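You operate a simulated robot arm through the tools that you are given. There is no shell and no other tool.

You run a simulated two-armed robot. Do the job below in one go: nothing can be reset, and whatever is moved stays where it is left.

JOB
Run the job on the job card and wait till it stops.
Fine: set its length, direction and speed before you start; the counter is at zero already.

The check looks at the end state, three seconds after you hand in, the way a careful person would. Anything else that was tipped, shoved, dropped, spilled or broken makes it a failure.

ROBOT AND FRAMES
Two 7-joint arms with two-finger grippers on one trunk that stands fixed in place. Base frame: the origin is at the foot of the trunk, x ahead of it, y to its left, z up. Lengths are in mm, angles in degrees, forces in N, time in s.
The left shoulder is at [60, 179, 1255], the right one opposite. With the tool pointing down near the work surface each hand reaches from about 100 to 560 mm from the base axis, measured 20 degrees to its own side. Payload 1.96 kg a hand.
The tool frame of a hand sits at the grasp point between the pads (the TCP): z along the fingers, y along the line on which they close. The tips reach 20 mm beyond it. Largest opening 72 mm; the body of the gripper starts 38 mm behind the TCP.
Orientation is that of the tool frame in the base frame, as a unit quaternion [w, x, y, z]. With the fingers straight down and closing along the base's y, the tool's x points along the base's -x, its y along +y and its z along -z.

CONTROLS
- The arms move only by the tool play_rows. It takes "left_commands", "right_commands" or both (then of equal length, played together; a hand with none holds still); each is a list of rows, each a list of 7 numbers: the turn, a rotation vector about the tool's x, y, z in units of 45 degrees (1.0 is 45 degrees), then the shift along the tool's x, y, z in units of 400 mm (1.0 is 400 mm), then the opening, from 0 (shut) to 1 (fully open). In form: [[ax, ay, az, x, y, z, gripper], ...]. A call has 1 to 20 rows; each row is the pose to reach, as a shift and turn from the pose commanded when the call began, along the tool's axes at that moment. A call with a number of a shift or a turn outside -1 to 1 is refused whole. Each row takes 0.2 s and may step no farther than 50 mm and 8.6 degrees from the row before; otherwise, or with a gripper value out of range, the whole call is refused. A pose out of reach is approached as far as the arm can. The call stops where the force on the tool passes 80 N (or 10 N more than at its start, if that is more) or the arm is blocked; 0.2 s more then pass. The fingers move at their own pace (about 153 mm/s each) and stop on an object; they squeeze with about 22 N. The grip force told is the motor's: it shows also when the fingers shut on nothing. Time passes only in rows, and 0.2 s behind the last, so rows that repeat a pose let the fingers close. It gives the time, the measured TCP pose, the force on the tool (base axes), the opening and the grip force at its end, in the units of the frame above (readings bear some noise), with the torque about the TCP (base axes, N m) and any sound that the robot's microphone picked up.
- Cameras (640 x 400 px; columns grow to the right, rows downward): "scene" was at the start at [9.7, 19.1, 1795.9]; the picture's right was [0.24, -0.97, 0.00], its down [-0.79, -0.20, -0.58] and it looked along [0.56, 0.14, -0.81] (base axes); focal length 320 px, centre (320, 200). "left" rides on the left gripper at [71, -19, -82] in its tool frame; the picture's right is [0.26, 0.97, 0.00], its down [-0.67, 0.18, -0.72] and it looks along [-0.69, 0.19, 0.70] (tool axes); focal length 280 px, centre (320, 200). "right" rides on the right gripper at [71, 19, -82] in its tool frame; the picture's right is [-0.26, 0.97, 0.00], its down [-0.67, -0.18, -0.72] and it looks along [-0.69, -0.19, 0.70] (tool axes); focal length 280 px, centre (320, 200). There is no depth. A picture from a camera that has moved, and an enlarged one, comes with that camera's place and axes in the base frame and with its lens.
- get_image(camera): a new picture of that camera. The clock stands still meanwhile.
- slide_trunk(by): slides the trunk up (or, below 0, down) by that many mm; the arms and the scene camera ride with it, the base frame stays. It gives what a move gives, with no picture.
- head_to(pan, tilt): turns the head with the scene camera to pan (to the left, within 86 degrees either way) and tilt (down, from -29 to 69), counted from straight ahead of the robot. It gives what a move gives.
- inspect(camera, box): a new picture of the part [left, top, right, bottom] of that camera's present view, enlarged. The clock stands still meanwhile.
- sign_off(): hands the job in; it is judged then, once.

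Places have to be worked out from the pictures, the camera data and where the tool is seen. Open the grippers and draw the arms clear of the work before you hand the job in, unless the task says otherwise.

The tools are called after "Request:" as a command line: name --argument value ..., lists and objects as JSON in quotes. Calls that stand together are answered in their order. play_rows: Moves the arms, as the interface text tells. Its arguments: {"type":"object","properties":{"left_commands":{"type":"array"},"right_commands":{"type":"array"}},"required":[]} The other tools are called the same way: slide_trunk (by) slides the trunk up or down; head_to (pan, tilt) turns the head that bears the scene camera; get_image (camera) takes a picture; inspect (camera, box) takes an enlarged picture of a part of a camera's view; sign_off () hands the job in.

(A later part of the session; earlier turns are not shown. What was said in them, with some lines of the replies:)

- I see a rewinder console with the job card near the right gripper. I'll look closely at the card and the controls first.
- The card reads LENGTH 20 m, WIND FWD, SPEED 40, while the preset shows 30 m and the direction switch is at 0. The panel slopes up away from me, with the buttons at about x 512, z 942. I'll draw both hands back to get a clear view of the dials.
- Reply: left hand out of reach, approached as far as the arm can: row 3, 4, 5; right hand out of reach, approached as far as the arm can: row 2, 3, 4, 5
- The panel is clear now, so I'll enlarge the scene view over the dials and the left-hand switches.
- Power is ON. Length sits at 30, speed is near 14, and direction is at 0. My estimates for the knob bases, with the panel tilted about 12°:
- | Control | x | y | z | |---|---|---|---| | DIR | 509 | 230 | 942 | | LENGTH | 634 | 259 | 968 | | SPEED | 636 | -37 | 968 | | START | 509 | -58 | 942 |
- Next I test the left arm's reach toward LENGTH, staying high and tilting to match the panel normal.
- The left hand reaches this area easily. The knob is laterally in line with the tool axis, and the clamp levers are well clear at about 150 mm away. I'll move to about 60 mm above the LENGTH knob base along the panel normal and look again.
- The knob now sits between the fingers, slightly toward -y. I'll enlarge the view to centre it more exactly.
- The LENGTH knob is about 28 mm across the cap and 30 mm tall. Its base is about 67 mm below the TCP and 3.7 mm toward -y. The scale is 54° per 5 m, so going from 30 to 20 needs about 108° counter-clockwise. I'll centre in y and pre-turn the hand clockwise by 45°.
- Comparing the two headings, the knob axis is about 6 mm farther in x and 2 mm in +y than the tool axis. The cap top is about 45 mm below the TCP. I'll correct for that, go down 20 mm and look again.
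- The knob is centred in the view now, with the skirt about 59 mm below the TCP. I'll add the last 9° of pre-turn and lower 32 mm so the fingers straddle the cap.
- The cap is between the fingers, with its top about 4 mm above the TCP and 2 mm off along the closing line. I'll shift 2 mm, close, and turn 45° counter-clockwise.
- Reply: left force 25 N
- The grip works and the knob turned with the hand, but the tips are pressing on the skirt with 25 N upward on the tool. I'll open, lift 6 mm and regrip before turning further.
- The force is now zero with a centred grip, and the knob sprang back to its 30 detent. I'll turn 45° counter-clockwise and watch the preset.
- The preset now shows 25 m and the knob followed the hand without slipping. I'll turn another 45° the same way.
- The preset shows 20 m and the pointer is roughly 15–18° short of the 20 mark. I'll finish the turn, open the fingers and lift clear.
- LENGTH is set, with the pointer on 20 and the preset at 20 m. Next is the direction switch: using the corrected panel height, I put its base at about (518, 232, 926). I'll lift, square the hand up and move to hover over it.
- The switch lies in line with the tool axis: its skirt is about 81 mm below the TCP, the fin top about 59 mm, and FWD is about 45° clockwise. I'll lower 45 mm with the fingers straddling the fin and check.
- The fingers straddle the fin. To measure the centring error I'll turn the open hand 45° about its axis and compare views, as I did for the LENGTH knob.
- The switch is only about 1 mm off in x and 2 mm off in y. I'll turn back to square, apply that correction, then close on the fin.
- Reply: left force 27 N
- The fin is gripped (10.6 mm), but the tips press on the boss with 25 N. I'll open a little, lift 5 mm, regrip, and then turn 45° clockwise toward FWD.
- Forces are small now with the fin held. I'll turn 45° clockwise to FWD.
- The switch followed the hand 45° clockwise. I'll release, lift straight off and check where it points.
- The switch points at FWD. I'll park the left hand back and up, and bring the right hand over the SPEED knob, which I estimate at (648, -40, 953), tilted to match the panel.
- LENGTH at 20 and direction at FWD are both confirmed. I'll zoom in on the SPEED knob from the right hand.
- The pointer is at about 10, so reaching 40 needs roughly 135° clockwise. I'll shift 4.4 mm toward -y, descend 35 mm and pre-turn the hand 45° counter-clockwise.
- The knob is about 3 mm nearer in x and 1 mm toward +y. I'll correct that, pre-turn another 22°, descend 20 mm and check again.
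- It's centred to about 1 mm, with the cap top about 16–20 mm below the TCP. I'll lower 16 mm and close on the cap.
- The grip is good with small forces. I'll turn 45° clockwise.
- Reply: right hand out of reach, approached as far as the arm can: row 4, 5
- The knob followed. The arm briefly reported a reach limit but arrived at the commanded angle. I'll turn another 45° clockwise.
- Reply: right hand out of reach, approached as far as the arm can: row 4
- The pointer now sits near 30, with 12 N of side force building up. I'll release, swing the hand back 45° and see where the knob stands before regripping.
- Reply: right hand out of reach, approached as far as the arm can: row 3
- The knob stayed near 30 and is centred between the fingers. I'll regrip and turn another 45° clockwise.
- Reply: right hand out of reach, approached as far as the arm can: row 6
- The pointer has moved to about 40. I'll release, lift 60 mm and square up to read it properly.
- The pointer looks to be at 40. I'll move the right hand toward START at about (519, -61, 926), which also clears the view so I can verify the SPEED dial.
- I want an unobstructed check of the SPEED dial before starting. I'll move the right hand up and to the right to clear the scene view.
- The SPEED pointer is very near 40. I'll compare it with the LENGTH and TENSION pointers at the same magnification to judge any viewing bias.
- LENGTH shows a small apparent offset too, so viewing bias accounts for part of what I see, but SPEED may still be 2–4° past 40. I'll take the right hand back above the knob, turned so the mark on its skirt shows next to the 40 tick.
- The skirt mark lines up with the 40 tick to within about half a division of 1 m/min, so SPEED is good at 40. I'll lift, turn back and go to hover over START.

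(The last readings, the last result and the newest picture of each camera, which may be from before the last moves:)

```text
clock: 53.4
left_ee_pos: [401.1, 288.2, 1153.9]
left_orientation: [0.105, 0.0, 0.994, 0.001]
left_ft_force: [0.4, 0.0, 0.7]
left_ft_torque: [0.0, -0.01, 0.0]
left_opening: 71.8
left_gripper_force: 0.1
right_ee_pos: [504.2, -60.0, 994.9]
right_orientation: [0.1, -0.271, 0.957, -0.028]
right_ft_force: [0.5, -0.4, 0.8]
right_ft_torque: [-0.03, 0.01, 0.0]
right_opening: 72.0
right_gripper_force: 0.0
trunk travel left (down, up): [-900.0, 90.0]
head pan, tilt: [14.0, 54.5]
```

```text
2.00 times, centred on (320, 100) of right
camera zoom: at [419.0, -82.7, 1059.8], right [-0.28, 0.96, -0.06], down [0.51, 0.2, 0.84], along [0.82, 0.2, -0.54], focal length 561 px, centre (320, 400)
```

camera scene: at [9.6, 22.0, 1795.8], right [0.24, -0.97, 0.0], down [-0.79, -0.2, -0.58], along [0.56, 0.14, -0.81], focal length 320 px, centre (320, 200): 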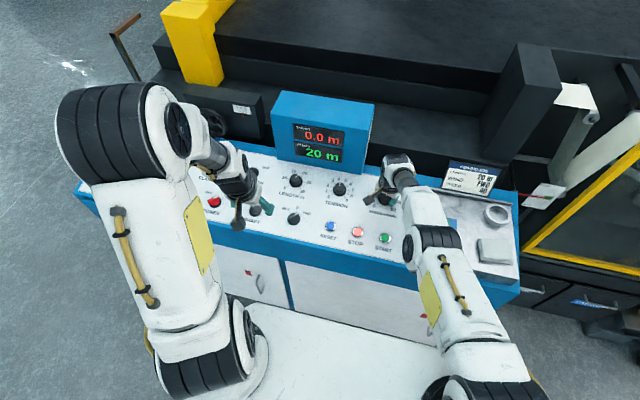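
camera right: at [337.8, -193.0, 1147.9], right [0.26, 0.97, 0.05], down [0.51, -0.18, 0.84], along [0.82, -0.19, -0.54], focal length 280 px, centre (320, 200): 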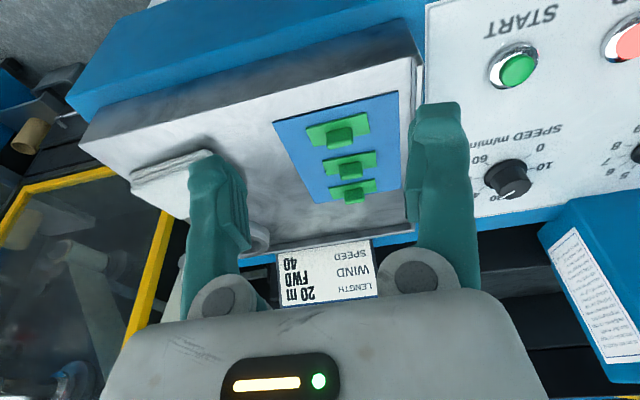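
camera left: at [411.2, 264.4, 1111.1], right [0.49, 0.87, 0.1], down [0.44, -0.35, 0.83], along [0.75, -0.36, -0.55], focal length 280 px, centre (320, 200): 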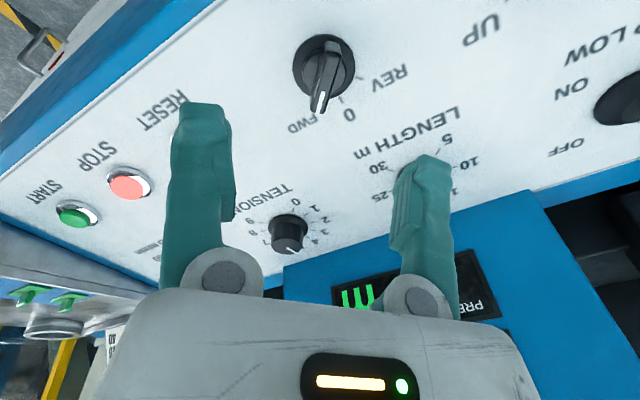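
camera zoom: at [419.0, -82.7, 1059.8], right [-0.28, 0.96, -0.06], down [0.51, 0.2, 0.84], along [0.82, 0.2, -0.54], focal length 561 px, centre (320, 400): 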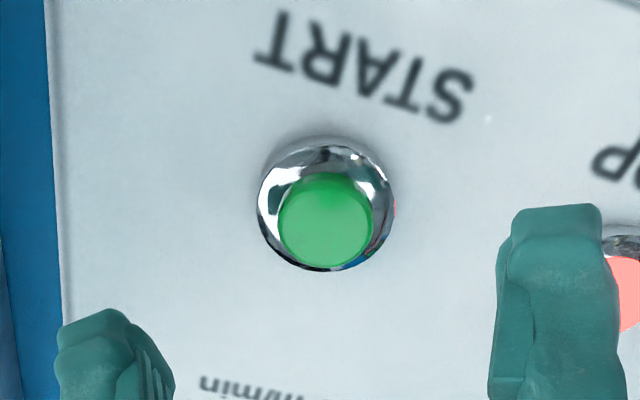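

START is about 3 mm nearer than the tool axis, and the cap top is about 50 mm below the TCP. I'll correct, square up, close the fingers and go down 15 mm.

Request:
play_rows --right_commands '[[0, 0, 0.16, 0.006, 0.0055, 0, 0.6], [0, 0, 0.33, 0.006, 0.0055, 0, 0.3], [0, 0, 0.5, 0.006, 0.0055, 0, 0], [0, 0, 0.7, 0.006, 0.0055, 0.02, 0], [0, 0, 0.7, 0.006, 0.0055, 0.0375, 0], [0, 0, 0.7, 0.006, 0.0055, 0.0375, 0]]'

Request:
inspect --camera "right" --box '[160, 40, 480, 240]'

Request:
inspect --camera "scene" --box '[340, 200, 436, 260]'

```text
refused: row 4 steps farther than a row can; nothing moved
```

```text
2.00 times, centred on (320, 140) of right
camera zoom: at [419.0, -82.7, 1059.8], right [-0.28, 0.96, -0.06], down [0.51, 0.2, 0.84], along [0.82, 0.2, -0.54], focal length 561 px, centre (320, 320)
```

zoom: 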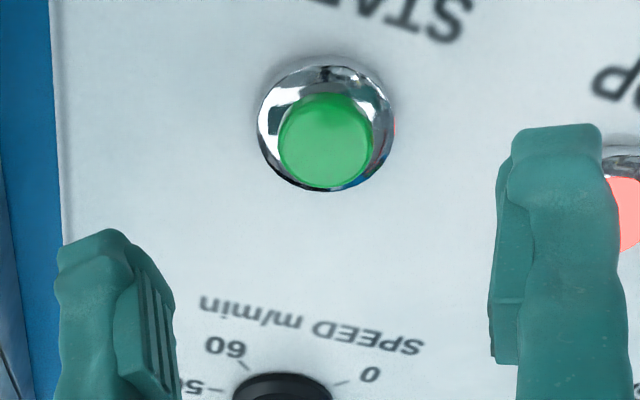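

```text
6.67 times, centred on (388, 230) of scene
camera zoom: at [9.9, 19.1, 1795.9], right [0.24, -0.97, 0.0], down [-0.79, -0.2, -0.58], along [0.56, 0.14, -0.81], focal length 2130 px, centre (-133, 0)
```

zoom: 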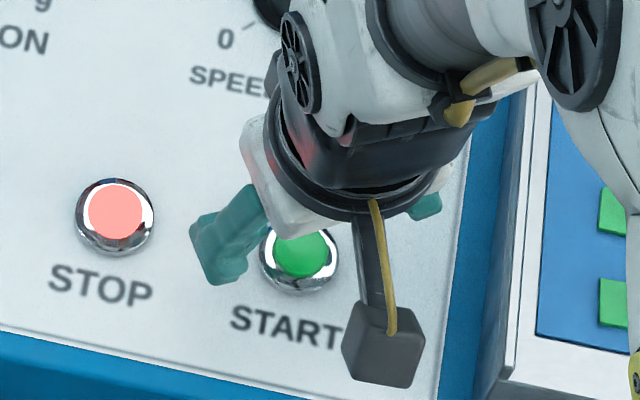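

One row turned 9°, just over the limit, so the call was refused and nothing moved. I'll repeat it with smaller turn steps.

Request:
play_rows --right_commands '[[0, 0, 0.15, 0.006, 0.0055, 0, 0.6], [0, 0, 0.3, 0.006, 0.0055, 0, 0.3], [0, 0, 0.45, 0.006, 0.0055, 0, 0], [0, 0, 0.6, 0.006, 0.0055, 0.02, 0], [0, 0, 0.7, 0.006, 0.0055, 0.0375, 0], [0, 0, 0.7, 0.006, 0.0055, 0.0375, 0]]'

Request:
inspect --camera "right" --box '[160, 40, 480, 240]'

Request:
inspect --camera "scene" --box '[340, 200, 436, 260]'

```text
clock: 54.8
left_ee_pos: [400.3, 287.5, 1155.5]
left_orientation: [0.105, 0.0, 0.994, 0.0]
left_ft_force: [-0.3, 0.1, -1.1]
left_ft_torque: [-0.03, -0.01, -0.01]
left_opening: 72.0
left_gripper_force: 0.0
right_ee_pos: [504.5, -59.6, 979.7]
right_orientation: [0.104, 0.0, 0.995, 0.0]
right_ft_force: [-0.1, 0.2, 0.0]
right_ft_torque: [-0.02, 0.01, -0.03]
right_opening: 0.1
right_gripper_force: 22.0
trunk travel left (down, up): [-900.0, 90.0]
head pan, tilt: [14.0, 54.5]
```

```text
2.00 times, centred on (320, 140) of right
camera zoom: at [417.8, -41.6, 1045.2], right [0.26, 0.96, 0.05], down [0.51, -0.18, 0.84], along [0.82, -0.19, -0.54], focal length 561 px, centre (320, 320)
```

zoom: 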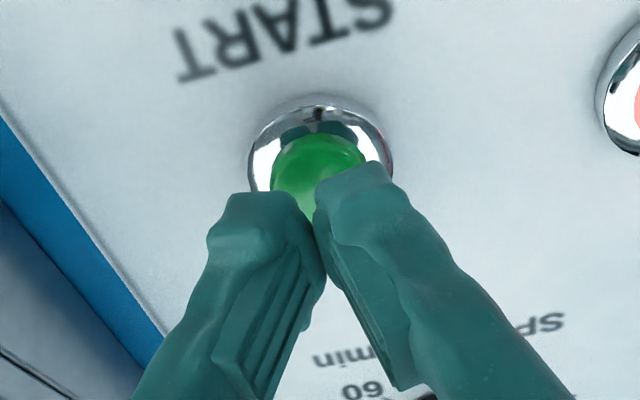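

```text
6.67 times, centred on (388, 230) of scene
camera zoom: at [9.4, 19.1, 1795.9], right [0.24, -0.97, 0.0], down [-0.79, -0.2, -0.58], along [0.56, 0.14, -0.81], focal length 2130 px, centre (-133, 0)
```

zoom: 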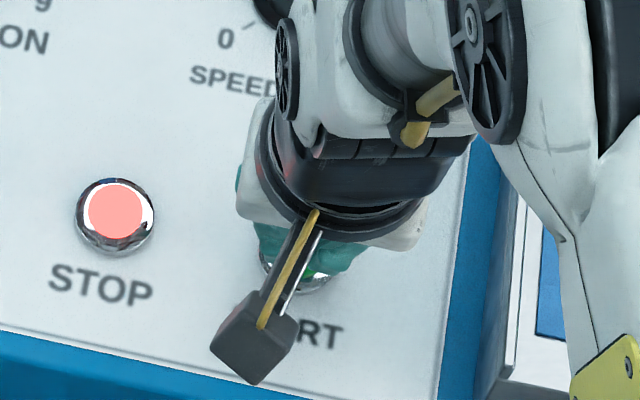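

The closed fingertips are right over the button, about 13–19 mm away. I'll press in slow 2–3 mm steps and watch the force.

Request:
play_rows --right_commands '[[0, 0, 0, 0, 0, 0.015, 0], [0, 0, 0, 0, 0, 0.025, 0], [0, 0, 0, 0, 0, 0.031, 0], [0, 0, 0, 0, 0, 0.037, 0], [0, 0, 0, 0, 0, 0.042, 0]]'

Request:
inspect --camera "right" --box '[160, 40, 480, 240]'

Request:
inspect --camera "scene" --box '[260, 110, 420, 210]'

```text
clock: 56.0
left_ee_pos: [402.3, 287.3, 1154.2]
left_orientation: [0.105, -0.001, 0.994, 0.001]
left_ft_force: [-0.3, -0.7, -0.7]
left_ft_torque: [-0.01, 0.02, -0.02]
left_opening: 71.9
left_gripper_force: 0.1
right_ee_pos: [507.2, -60.6, 964.5]
right_orientation: [0.105, 0.0, 0.994, 0.0]
right_ft_force: [0.6, -0.5, 0.2]
right_ft_torque: [-0.01, 0.01, 0.02]
right_opening: 0.2
right_gripper_force: 22.0
trunk travel left (down, up): [-900.0, 90.0]
head pan, tilt: [14.0, 54.5]
```

```text
2.00 times, centred on (320, 140) of right
camera zoom: at [421.9, -41.7, 1028.5], right [0.26, 0.97, 0.05], down [0.51, -0.18, 0.84], along [0.82, -0.19, -0.54], focal length 561 px, centre (320, 320)
```

zoom: 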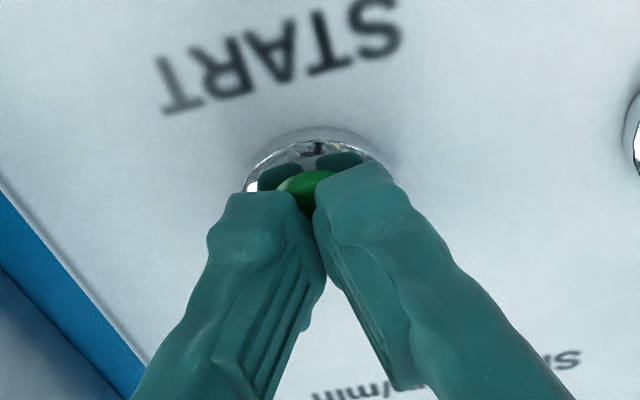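

```text
4.00 times, centred on (340, 160) of scene
camera zoom: at [9.7, 19.1, 1795.9], right [0.24, -0.97, 0.0], down [-0.79, -0.2, -0.58], along [0.56, 0.14, -0.81], focal length 1278 px, centre (240, 360)
```

zoom: 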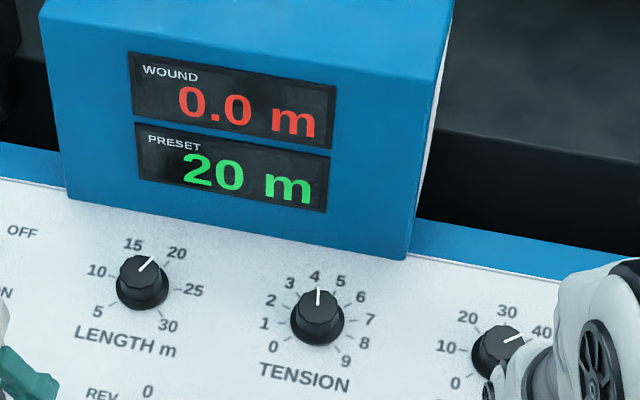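

There's no contact yet, but the tips are close. I'll continue in 1.5–2 mm steps.

Request:
play_rows --right_commands '[[0, 0, 0, 0, 0, 0.004, 0], [0, 0, 0, 0, 0, 0.008, 0], [0, 0, 0, 0, 0, 0.012, 0], [0, 0, 0, 0, 0, 0.015, 0]]'

Request:
inspect --camera "scene" --box '[260, 110, 420, 210]'

```text
clock: 57.0
left_ee_pos: [401.0, 288.0, 1154.6]
left_orientation: [0.105, 0.0, 0.994, 0.0]
left_ft_force: [-0.2, 0.3, 0.9]
left_ft_torque: [0.02, 0.03, 0.01]
left_opening: 71.9
left_gripper_force: 0.1
right_ee_pos: [508.3, -59.8, 959.4]
right_orientation: [0.105, 0.0, 0.994, 0.0]
right_ft_force: [-1.6, -1.9, 9.1]
right_ft_torque: [-0.04, 0.05, -0.02]
right_opening: 5.9
right_gripper_force: 29.3
trunk travel left (down, up): [-900.0, 90.0]
head pan, tilt: [14.0, 54.5]
heard: click
```

```text
4.00 times, centred on (340, 160) of scene
camera zoom: at [7.9, 18.8, 1796.0], right [0.24, -0.97, 0.0], down [-0.79, -0.2, -0.58], along [0.56, 0.14, -0.81], focal length 1278 px, centre (240, 360)
```

zoom: 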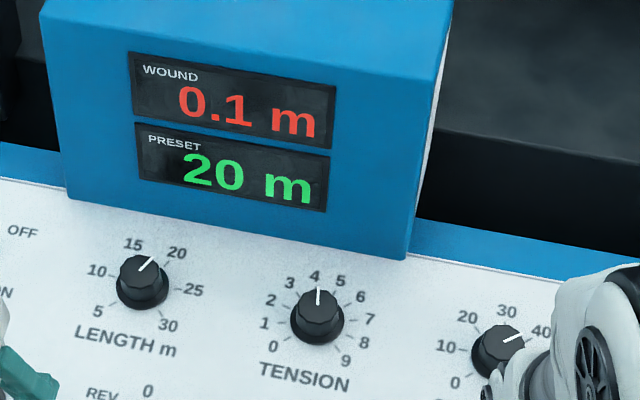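

There was a click and the counter is running at 0.1 m. I'll withdraw straight up from START and clear to the side.

Request:
play_rows --right_commands '[[0, 0, 0, 0, 0, -0.03, 0], [0, 0, 0, 0, 0, -0.1, 0], [0, 0, 0, 0, 0, -0.2, 0], [0, 0, 0, 0.05, -0.05, -0.29, 0.3], [0, 0, 0, 0.1, -0.12, -0.35, 0.6], [0, 0, 0, 0.15, -0.2, -0.4, 1], [0, 0, 0, 0.2, -0.3, -0.42, 1], [0, 0, 0, 0.2, -0.38, -0.42, 1]]'

Request:
get_image --camera "scene"

Request:
inspect --camera "scene" --box '[260, 110, 420, 210]'

```text
clock: 58.8
left_ee_pos: [402.1, 286.4, 1154.3]
left_orientation: [0.104, 0.0, 0.995, 0.001]
left_ft_force: [-0.1, 0.2, -0.4]
left_ft_torque: [0.02, -0.02, 0.02]
left_opening: 72.0
left_gripper_force: 0.2
right_ee_pos: [397.2, -214.0, 1105.7]
right_orientation: [0.104, -0.001, 0.995, 0.001]
right_ft_force: [0.9, -0.3, -0.3]
right_ft_torque: [-0.01, -0.02, -0.01]
right_opening: 72.0
right_gripper_force: 0.1
trunk travel left (down, up): [-900.0, 90.0]
head pan, tilt: [14.0, 54.5]
```

```text
taken
camera scene: at [10.1, 17.1, 1795.9], right [0.24, -0.97, 0.0], down [-0.79, -0.2, -0.58], along [0.56, 0.14, -0.81], focal length 320 px, centre (320, 200)
```

scene: 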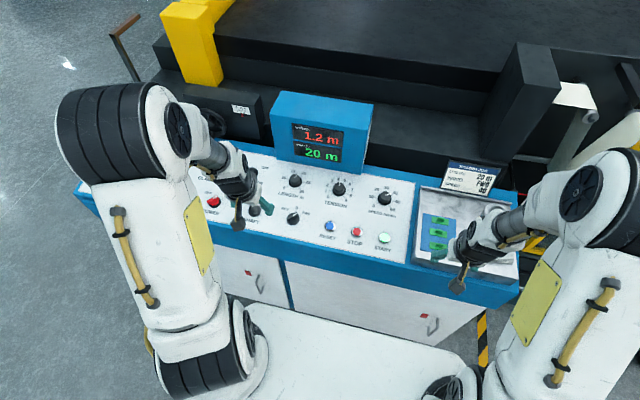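

```text
4.00 times, centred on (340, 160) of scene
camera zoom: at [10.1, 17.1, 1795.9], right [0.24, -0.97, 0.0], down [-0.79, -0.2, -0.58], along [0.56, 0.14, -0.81], focal length 1278 px, centre (240, 360)
```

zoom: 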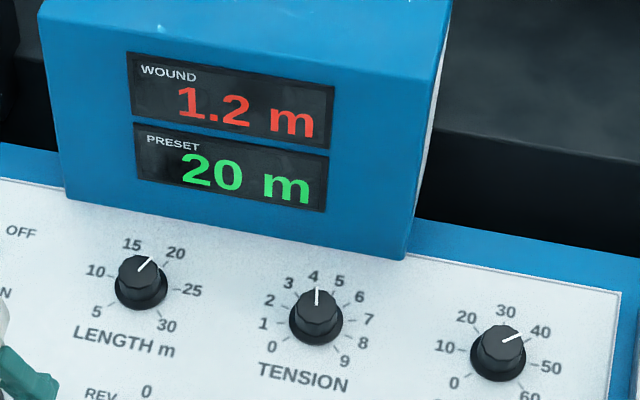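

The machine is winding at about 0.65 m/s, which matches 40 m/min. Both hands are clear, so I'll let time pass and follow the counter.

Request:
play_rows --right_commands '[[0, 0, 0, 0, 0, 0, 1], [0, 0, 0, 0, 0, 0, 1], [0, 0, 0, 0, 0, 0, 1], [0, 0, 0, 0, 0, 0, 1], [0, 0, 0, 0, 0, 0, 1], [0, 0, 0, 0, 0, 0, 1], [0, 0, 0, 0, 0, 0, 1], [0, 0, 0, 0, 0, 0, 1], [0, 0, 0, 0, 0, 0, 1], [0, 0, 0, 0, 0, 0, 1], [0, 0, 0, 0, 0, 0, 1], [0, 0, 0, 0, 0, 0, 1], [0, 0, 0, 0, 0, 0, 1], [0, 0, 0, 0, 0, 0, 1], [0, 0, 0, 0, 0, 0, 1], [0, 0, 0, 0, 0, 0, 1], [0, 0, 0, 0, 0, 0, 1], [0, 0, 0, 0, 0, 0, 1], [0, 0, 0, 0, 0, 0, 1], [0, 0, 0, 0, 0, 0, 1]]'

Request:
inspect --camera "scene" --box '[260, 110, 420, 210]'

```text
clock: 63.0
left_ee_pos: [401.9, 288.2, 1154.5]
left_orientation: [0.104, 0.001, 0.995, 0.0]
left_ft_force: [-0.4, -0.7, 0.5]
left_ft_torque: [0.01, 0.03, -0.03]
left_opening: 72.1
left_gripper_force: 0.0
right_ee_pos: [397.8, -213.5, 1105.7]
right_orientation: [0.104, 0.0, 0.995, 0.0]
right_ft_force: [-0.2, -0.4, -0.1]
right_ft_torque: [-0.01, 0.01, 0.0]
right_opening: 71.8
right_gripper_force: 0.0
trunk travel left (down, up): [-900.0, 90.0]
head pan, tilt: [14.0, 54.5]
```

```text
4.00 times, centred on (340, 160) of scene
camera zoom: at [9.6, 19.1, 1795.9], right [0.24, -0.97, 0.0], down [-0.79, -0.2, -0.58], along [0.56, 0.14, -0.81], focal length 1278 px, centre (240, 360)
```

zoom: 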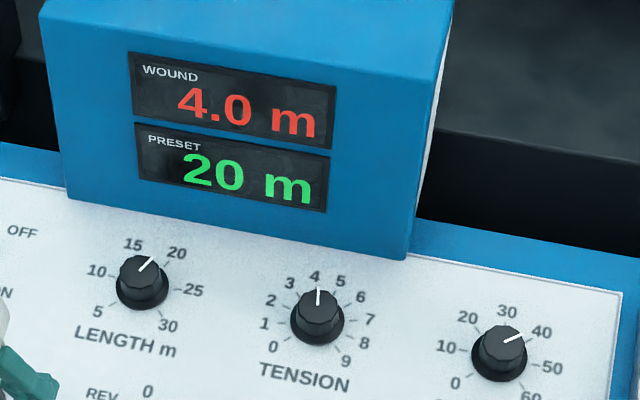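

It wound 2.8 m in 4.2 s, which is exactly 40 m/min. About 24 s remain, so I'll keep waiting.

Request:
play_rows --right_commands '[[0, 0, 0, 0, 0, 0, 1], [0, 0, 0, 0, 0, 0, 1], [0, 0, 0, 0, 0, 0, 1], [0, 0, 0, 0, 0, 0, 1], [0, 0, 0, 0, 0, 0, 1], [0, 0, 0, 0, 0, 0, 1], [0, 0, 0, 0, 0, 0, 1], [0, 0, 0, 0, 0, 0, 1], [0, 0, 0, 0, 0, 0, 1], [0, 0, 0, 0, 0, 0, 1], [0, 0, 0, 0, 0, 0, 1], [0, 0, 0, 0, 0, 0, 1], [0, 0, 0, 0, 0, 0, 1], [0, 0, 0, 0, 0, 0, 1], [0, 0, 0, 0, 0, 0, 1], [0, 0, 0, 0, 0, 0, 1], [0, 0, 0, 0, 0, 0, 1], [0, 0, 0, 0, 0, 0, 1], [0, 0, 0, 0, 0, 0, 1], [0, 0, 0, 0, 0, 0, 1]]'

Request:
play_rows --right_commands '[[0, 0, 0, 0, 0, 0, 1], [0, 0, 0, 0, 0, 0, 1], [0, 0, 0, 0, 0, 0, 1], [0, 0, 0, 0, 0, 0, 1], [0, 0, 0, 0, 0, 0, 1], [0, 0, 0, 0, 0, 0, 1], [0, 0, 0, 0, 0, 0, 1], [0, 0, 0, 0, 0, 0, 1], [0, 0, 0, 0, 0, 0, 1], [0, 0, 0, 0, 0, 0, 1], [0, 0, 0, 0, 0, 0, 1], [0, 0, 0, 0, 0, 0, 1], [0, 0, 0, 0, 0, 0, 1], [0, 0, 0, 0, 0, 0, 1], [0, 0, 0, 0, 0, 0, 1], [0, 0, 0, 0, 0, 0, 1], [0, 0, 0, 0, 0, 0, 1], [0, 0, 0, 0, 0, 0, 1], [0, 0, 0, 0, 0, 0, 1], [0, 0, 0, 0, 0, 0, 1]]'

Request:
play_rows --right_commands '[[0, 0, 0, 0, 0, 0, 1], [0, 0, 0, 0, 0, 0, 1], [0, 0, 0, 0, 0, 0, 1], [0, 0, 0, 0, 0, 0, 1], [0, 0, 0, 0, 0, 0, 1], [0, 0, 0, 0, 0, 0, 1], [0, 0, 0, 0, 0, 0, 1], [0, 0, 0, 0, 0, 0, 1], [0, 0, 0, 0, 0, 0, 1], [0, 0, 0, 0, 0, 0, 1], [0, 0, 0, 0, 0, 0, 1], [0, 0, 0, 0, 0, 0, 1], [0, 0, 0, 0, 0, 0, 1], [0, 0, 0, 0, 0, 0, 1], [0, 0, 0, 0, 0, 0, 1], [0, 0, 0, 0, 0, 0, 1], [0, 0, 0, 0, 0, 0, 1], [0, 0, 0, 0, 0, 0, 1], [0, 0, 0, 0, 0, 0, 1], [0, 0, 0, 0, 0, 0, 1]]'

Request:
get_image --camera "scene"

```text
clock: 67.2
left_ee_pos: [402.3, 288.4, 1154.3]
left_orientation: [0.105, 0.0, 0.995, 0.001]
left_ft_force: [-0.6, 0.5, 0.3]
left_ft_torque: [0.0, -0.02, -0.02]
left_opening: 72.1
left_gripper_force: 0.1
right_ee_pos: [397.4, -213.1, 1105.9]
right_orientation: [0.104, 0.001, 0.995, 0.0]
right_ft_force: [0.4, -0.3, -0.7]
right_ft_torque: [0.02, 0.01, 0.01]
right_opening: 72.1
right_gripper_force: 0.1
trunk travel left (down, up): [-900.0, 90.0]
head pan, tilt: [14.0, 54.5]
```

```text
clock: 71.4
left_ee_pos: [401.7, 289.5, 1154.4]
left_orientation: [0.105, 0.0, 0.994, 0.0]
left_ft_force: [0.8, 0.0, 0.2]
left_ft_torque: [0.0, -0.01, -0.01]
left_opening: 71.9
left_gripper_force: 0.1
right_ee_pos: [396.0, -212.1, 1107.0]
right_orientation: [0.104, 0.0, 0.995, 0.0]
right_ft_force: [1.2, 1.1, 0.3]
right_ft_torque: [0.02, 0.01, -0.03]
right_opening: 71.8
right_gripper_force: 0.0
trunk travel left (down, up): [-900.0, 90.0]
head pan, tilt: [14.0, 54.5]
```

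```text
clock: 75.6
left_ee_pos: [401.8, 288.5, 1153.8]
left_orientation: [0.104, 0.0, 0.995, -0.001]
left_ft_force: [0.6, 0.1, 0.2]
left_ft_torque: [0.02, -0.02, 0.01]
left_opening: 71.9
left_gripper_force: 0.1
right_ee_pos: [397.0, -214.2, 1107.4]
right_orientation: [0.104, 0.0, 0.995, 0.0]
right_ft_force: [-1.0, -0.2, 0.4]
right_ft_torque: [0.02, 0.07, 0.02]
right_opening: 72.2
right_gripper_force: 0.1
trunk travel left (down, up): [-900.0, 90.0]
head pan, tilt: [14.0, 54.5]
```

```text
taken
camera scene: at [9.6, 19.1, 1795.9], right [0.24, -0.97, 0.0], down [-0.79, -0.2, -0.58], along [0.56, 0.14, -0.81], focal length 320 px, centre (320, 200)
```

scene: 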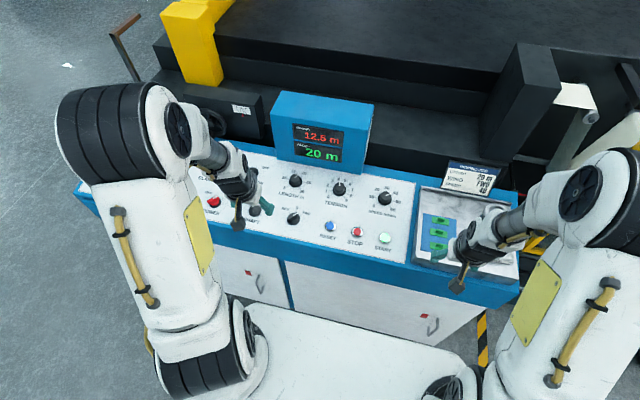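

The counter reads about 12.5 m and all is well. I'll wait the remaining 12 s or so.

Request:
play_rows --right_commands '[[0, 0, 0, 0, 0, 0, 1], [0, 0, 0, 0, 0, 0, 1], [0, 0, 0, 0, 0, 0, 1], [0, 0, 0, 0, 0, 0, 1], [0, 0, 0, 0, 0, 0, 1], [0, 0, 0, 0, 0, 0, 1], [0, 0, 0, 0, 0, 0, 1], [0, 0, 0, 0, 0, 0, 1], [0, 0, 0, 0, 0, 0, 1], [0, 0, 0, 0, 0, 0, 1], [0, 0, 0, 0, 0, 0, 1], [0, 0, 0, 0, 0, 0, 1], [0, 0, 0, 0, 0, 0, 1], [0, 0, 0, 0, 0, 0, 1], [0, 0, 0, 0, 0, 0, 1], [0, 0, 0, 0, 0, 0, 1], [0, 0, 0, 0, 0, 0, 1], [0, 0, 0, 0, 0, 0, 1], [0, 0, 0, 0, 0, 0, 1], [0, 0, 0, 0, 0, 0, 1]]'

Request:
play_rows --right_commands '[[0, 0, 0, 0, 0, 0, 1], [0, 0, 0, 0, 0, 0, 1], [0, 0, 0, 0, 0, 0, 1], [0, 0, 0, 0, 0, 0, 1], [0, 0, 0, 0, 0, 0, 1], [0, 0, 0, 0, 0, 0, 1], [0, 0, 0, 0, 0, 0, 1], [0, 0, 0, 0, 0, 0, 1], [0, 0, 0, 0, 0, 0, 1], [0, 0, 0, 0, 0, 0, 1], [0, 0, 0, 0, 0, 0, 1], [0, 0, 0, 0, 0, 0, 1], [0, 0, 0, 0, 0, 0, 1], [0, 0, 0, 0, 0, 0, 1], [0, 0, 0, 0, 0, 0, 1], [0, 0, 0, 0, 0, 0, 1], [0, 0, 0, 0, 0, 0, 1], [0, 0, 0, 0, 0, 0, 1], [0, 0, 0, 0, 0, 0, 1], [0, 0, 0, 0, 0, 0, 1]]'

Request:
play_rows --right_commands '[[0, 0, 0, 0, 0, 0, 1], [0, 0, 0, 0, 0, 0, 1], [0, 0, 0, 0, 0, 0, 1], [0, 0, 0, 0, 0, 0, 1], [0, 0, 0, 0, 0, 0, 1], [0, 0, 0, 0, 0, 0, 1], [0, 0, 0, 0, 0, 0, 1], [0, 0, 0, 0, 0, 0, 1], [0, 0, 0, 0, 0, 0, 1], [0, 0, 0, 0, 0, 0, 1], [0, 0, 0, 0, 0, 0, 1], [0, 0, 0, 0, 0, 0, 1], [0, 0, 0, 0, 0, 0, 1], [0, 0, 0, 0, 0, 0, 1], [0, 0, 0, 0, 0, 0, 1], [0, 0, 0, 0, 0, 0, 1], [0, 0, 0, 0, 0, 0, 1], [0, 0, 0, 0, 0, 0, 1], [0, 0, 0, 0, 0, 0, 1], [0, 0, 0, 0, 0, 0, 1]]'

Request:
inspect --camera "scene" --box '[260, 110, 420, 210]'

```text
clock: 79.8
left_ee_pos: [400.9, 287.4, 1154.0]
left_orientation: [0.104, 0.0, 0.995, 0.0]
left_ft_force: [-0.4, 0.5, -0.5]
left_ft_torque: [0.02, 0.02, 0.0]
left_opening: 71.9
left_gripper_force: 0.0
right_ee_pos: [397.2, -213.2, 1107.5]
right_orientation: [0.105, 0.0, 0.994, 0.001]
right_ft_force: [0.6, 0.3, 1.3]
right_ft_torque: [0.0, 0.02, 0.02]
right_opening: 71.7
right_gripper_force: 0.1
trunk travel left (down, up): [-900.0, 90.0]
head pan, tilt: [14.0, 54.5]
```

```text
clock: 84.0
left_ee_pos: [401.8, 287.4, 1153.9]
left_orientation: [0.105, 0.0, 0.995, 0.0]
left_ft_force: [-0.6, 0.0, -0.1]
left_ft_torque: [-0.01, 0.03, 0.01]
left_opening: 71.9
left_gripper_force: 0.0
right_ee_pos: [397.0, -214.5, 1106.7]
right_orientation: [0.104, -0.001, 0.995, 0.0]
right_ft_force: [0.2, -0.2, 0.5]
right_ft_torque: [-0.01, 0.01, 0.0]
right_opening: 72.0
right_gripper_force: 0.1
trunk travel left (down, up): [-900.0, 90.0]
head pan, tilt: [14.0, 54.5]
```

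```text
clock: 88.2
left_ee_pos: [402.4, 287.6, 1153.4]
left_orientation: [0.105, 0.0, 0.994, 0.0]
left_ft_force: [0.2, 0.8, -0.2]
left_ft_torque: [0.01, 0.0, 0.03]
left_opening: 72.1
left_gripper_force: 0.0
right_ee_pos: [398.2, -212.9, 1105.5]
right_orientation: [0.105, 0.0, 0.994, 0.0]
right_ft_force: [-0.4, -1.1, 0.0]
right_ft_torque: [-0.01, -0.01, -0.02]
right_opening: 72.0
right_gripper_force: 0.1
trunk travel left (down, up): [-900.0, 90.0]
head pan, tilt: [14.0, 54.5]
```

```text
4.00 times, centred on (340, 160) of scene
camera zoom: at [9.6, 19.1, 1795.9], right [0.24, -0.97, 0.0], down [-0.79, -0.2, -0.58], along [0.56, 0.14, -0.81], focal length 1278 px, centre (240, 360)
```

zoom: 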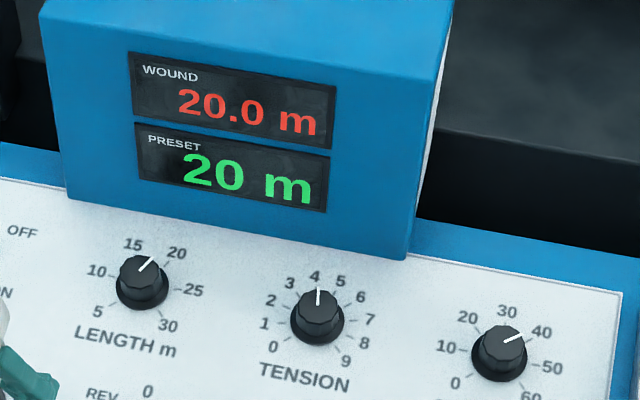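

The counter reads 20.0 m. I'll wait one more moment to confirm it has stopped, drawing both hands a little farther back meanwhile.

Request:
play_rows --left_commands '[[0, 0, 0, 0.05, 0, -0.03, 1], [0, 0, 0, 0.1, 0, -0.06, 1], [0, 0, 0, 0.1, 0, -0.06, 1], [0, 0, 0, 0.1, 0, -0.06, 1], [0, 0, 0, 0.1, 0, -0.06, 1], [0, 0, 0, 0.1, 0, -0.06, 1], [0, 0, 0, 0.1, 0, -0.06, 1], [0, 0, 0, 0.1, 0, -0.06, 1]]' --right_commands '[[0, 0, 0, 0.03, 0, -0.04, 1], [0, 0, 0, 0.06, 0, -0.08, 1], [0, 0, 0, 0.06, 0, -0.12, 1], [0, 0, 0, 0.06, 0, -0.12, 1], [0, 0, 0, 0.06, 0, -0.12, 1], [0, 0, 0, 0.06, 0, -0.12, 1], [0, 0, 0, 0.06, 0, -0.12, 1], [0, 0, 0, 0.06, 0, -0.12, 1]]'

Request:
get_image --camera "scene"

Request:
inspect --camera "scene" --box '[260, 120, 420, 260]'

```text
clock: 90.0
left_ee_pos: [358.3, 288.5, 1170.9]
left_orientation: [0.104, 0.001, 0.995, 0.0]
left_ft_force: [-0.3, 0.4, -1.4]
left_ft_torque: [0.01, 0.02, 0.01]
left_opening: 71.6
left_gripper_force: 0.1
right_ee_pos: [363.9, -211.0, 1147.2]
right_orientation: [0.105, 0.0, 0.995, 0.0]
right_ft_force: [-0.5, 1.1, -0.5]
right_ft_torque: [0.03, 0.01, 0.02]
right_opening: 72.0
right_gripper_force: 0.0
trunk travel left (down, up): [-900.0, 90.0]
head pan, tilt: [14.0, 54.5]
```

```text
taken
camera scene: at [9.3, 19.0, 1795.9], right [0.24, -0.97, 0.0], down [-0.79, -0.2, -0.58], along [0.56, 0.14, -0.81], focal length 320 px, centre (320, 200)
```

scene: 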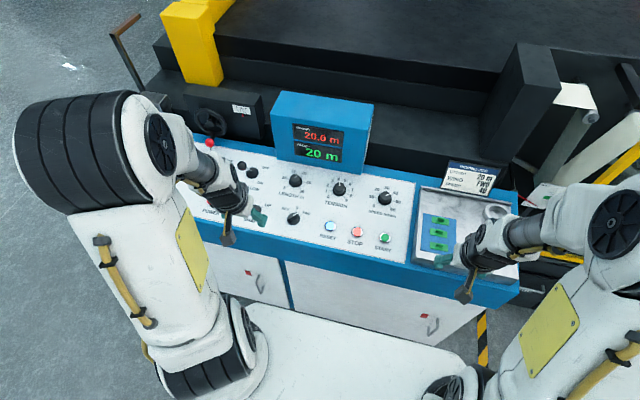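

```text
2.86 times, centred on (340, 190) of scene
camera zoom: at [9.3, 19.0, 1795.9], right [0.24, -0.97, 0.0], down [-0.79, -0.2, -0.58], along [0.56, 0.14, -0.81], focal length 913 px, centre (263, 229)
```

zoom: 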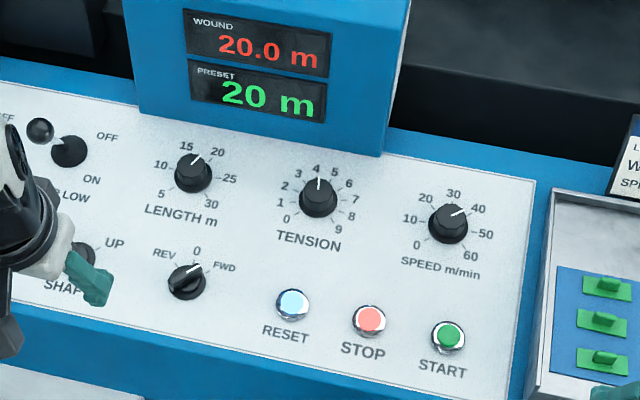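

The counter holds at 20.0 m, the START light is out and RESET is lit, so the job has run and stopped. LENGTH is at 20, direction at FWD and SPEED at 40. Both grippers are open and clear, so I'm handing in.

Request:
sign_off

```text
The job is handed in.
```

The job on the card has run and stopped by itself: the counter reads 20.0 m against a preset of 20 m.

| Setting | Job card | Set to |
|---|---|---|
| Length | 20 m | 20 m, shown on the preset display |
| Direction | FWD | FWD |
| Speed | 40 | 40 m/min; the counter ran at that rate (2.8 m in 4.2 s) |

By eye the speed pointer may sit a degree or two past the 40 mark.

I touched only those three controls and START. Nothing was knocked or moved. Both grippers are open and the arms are clear of the panel.
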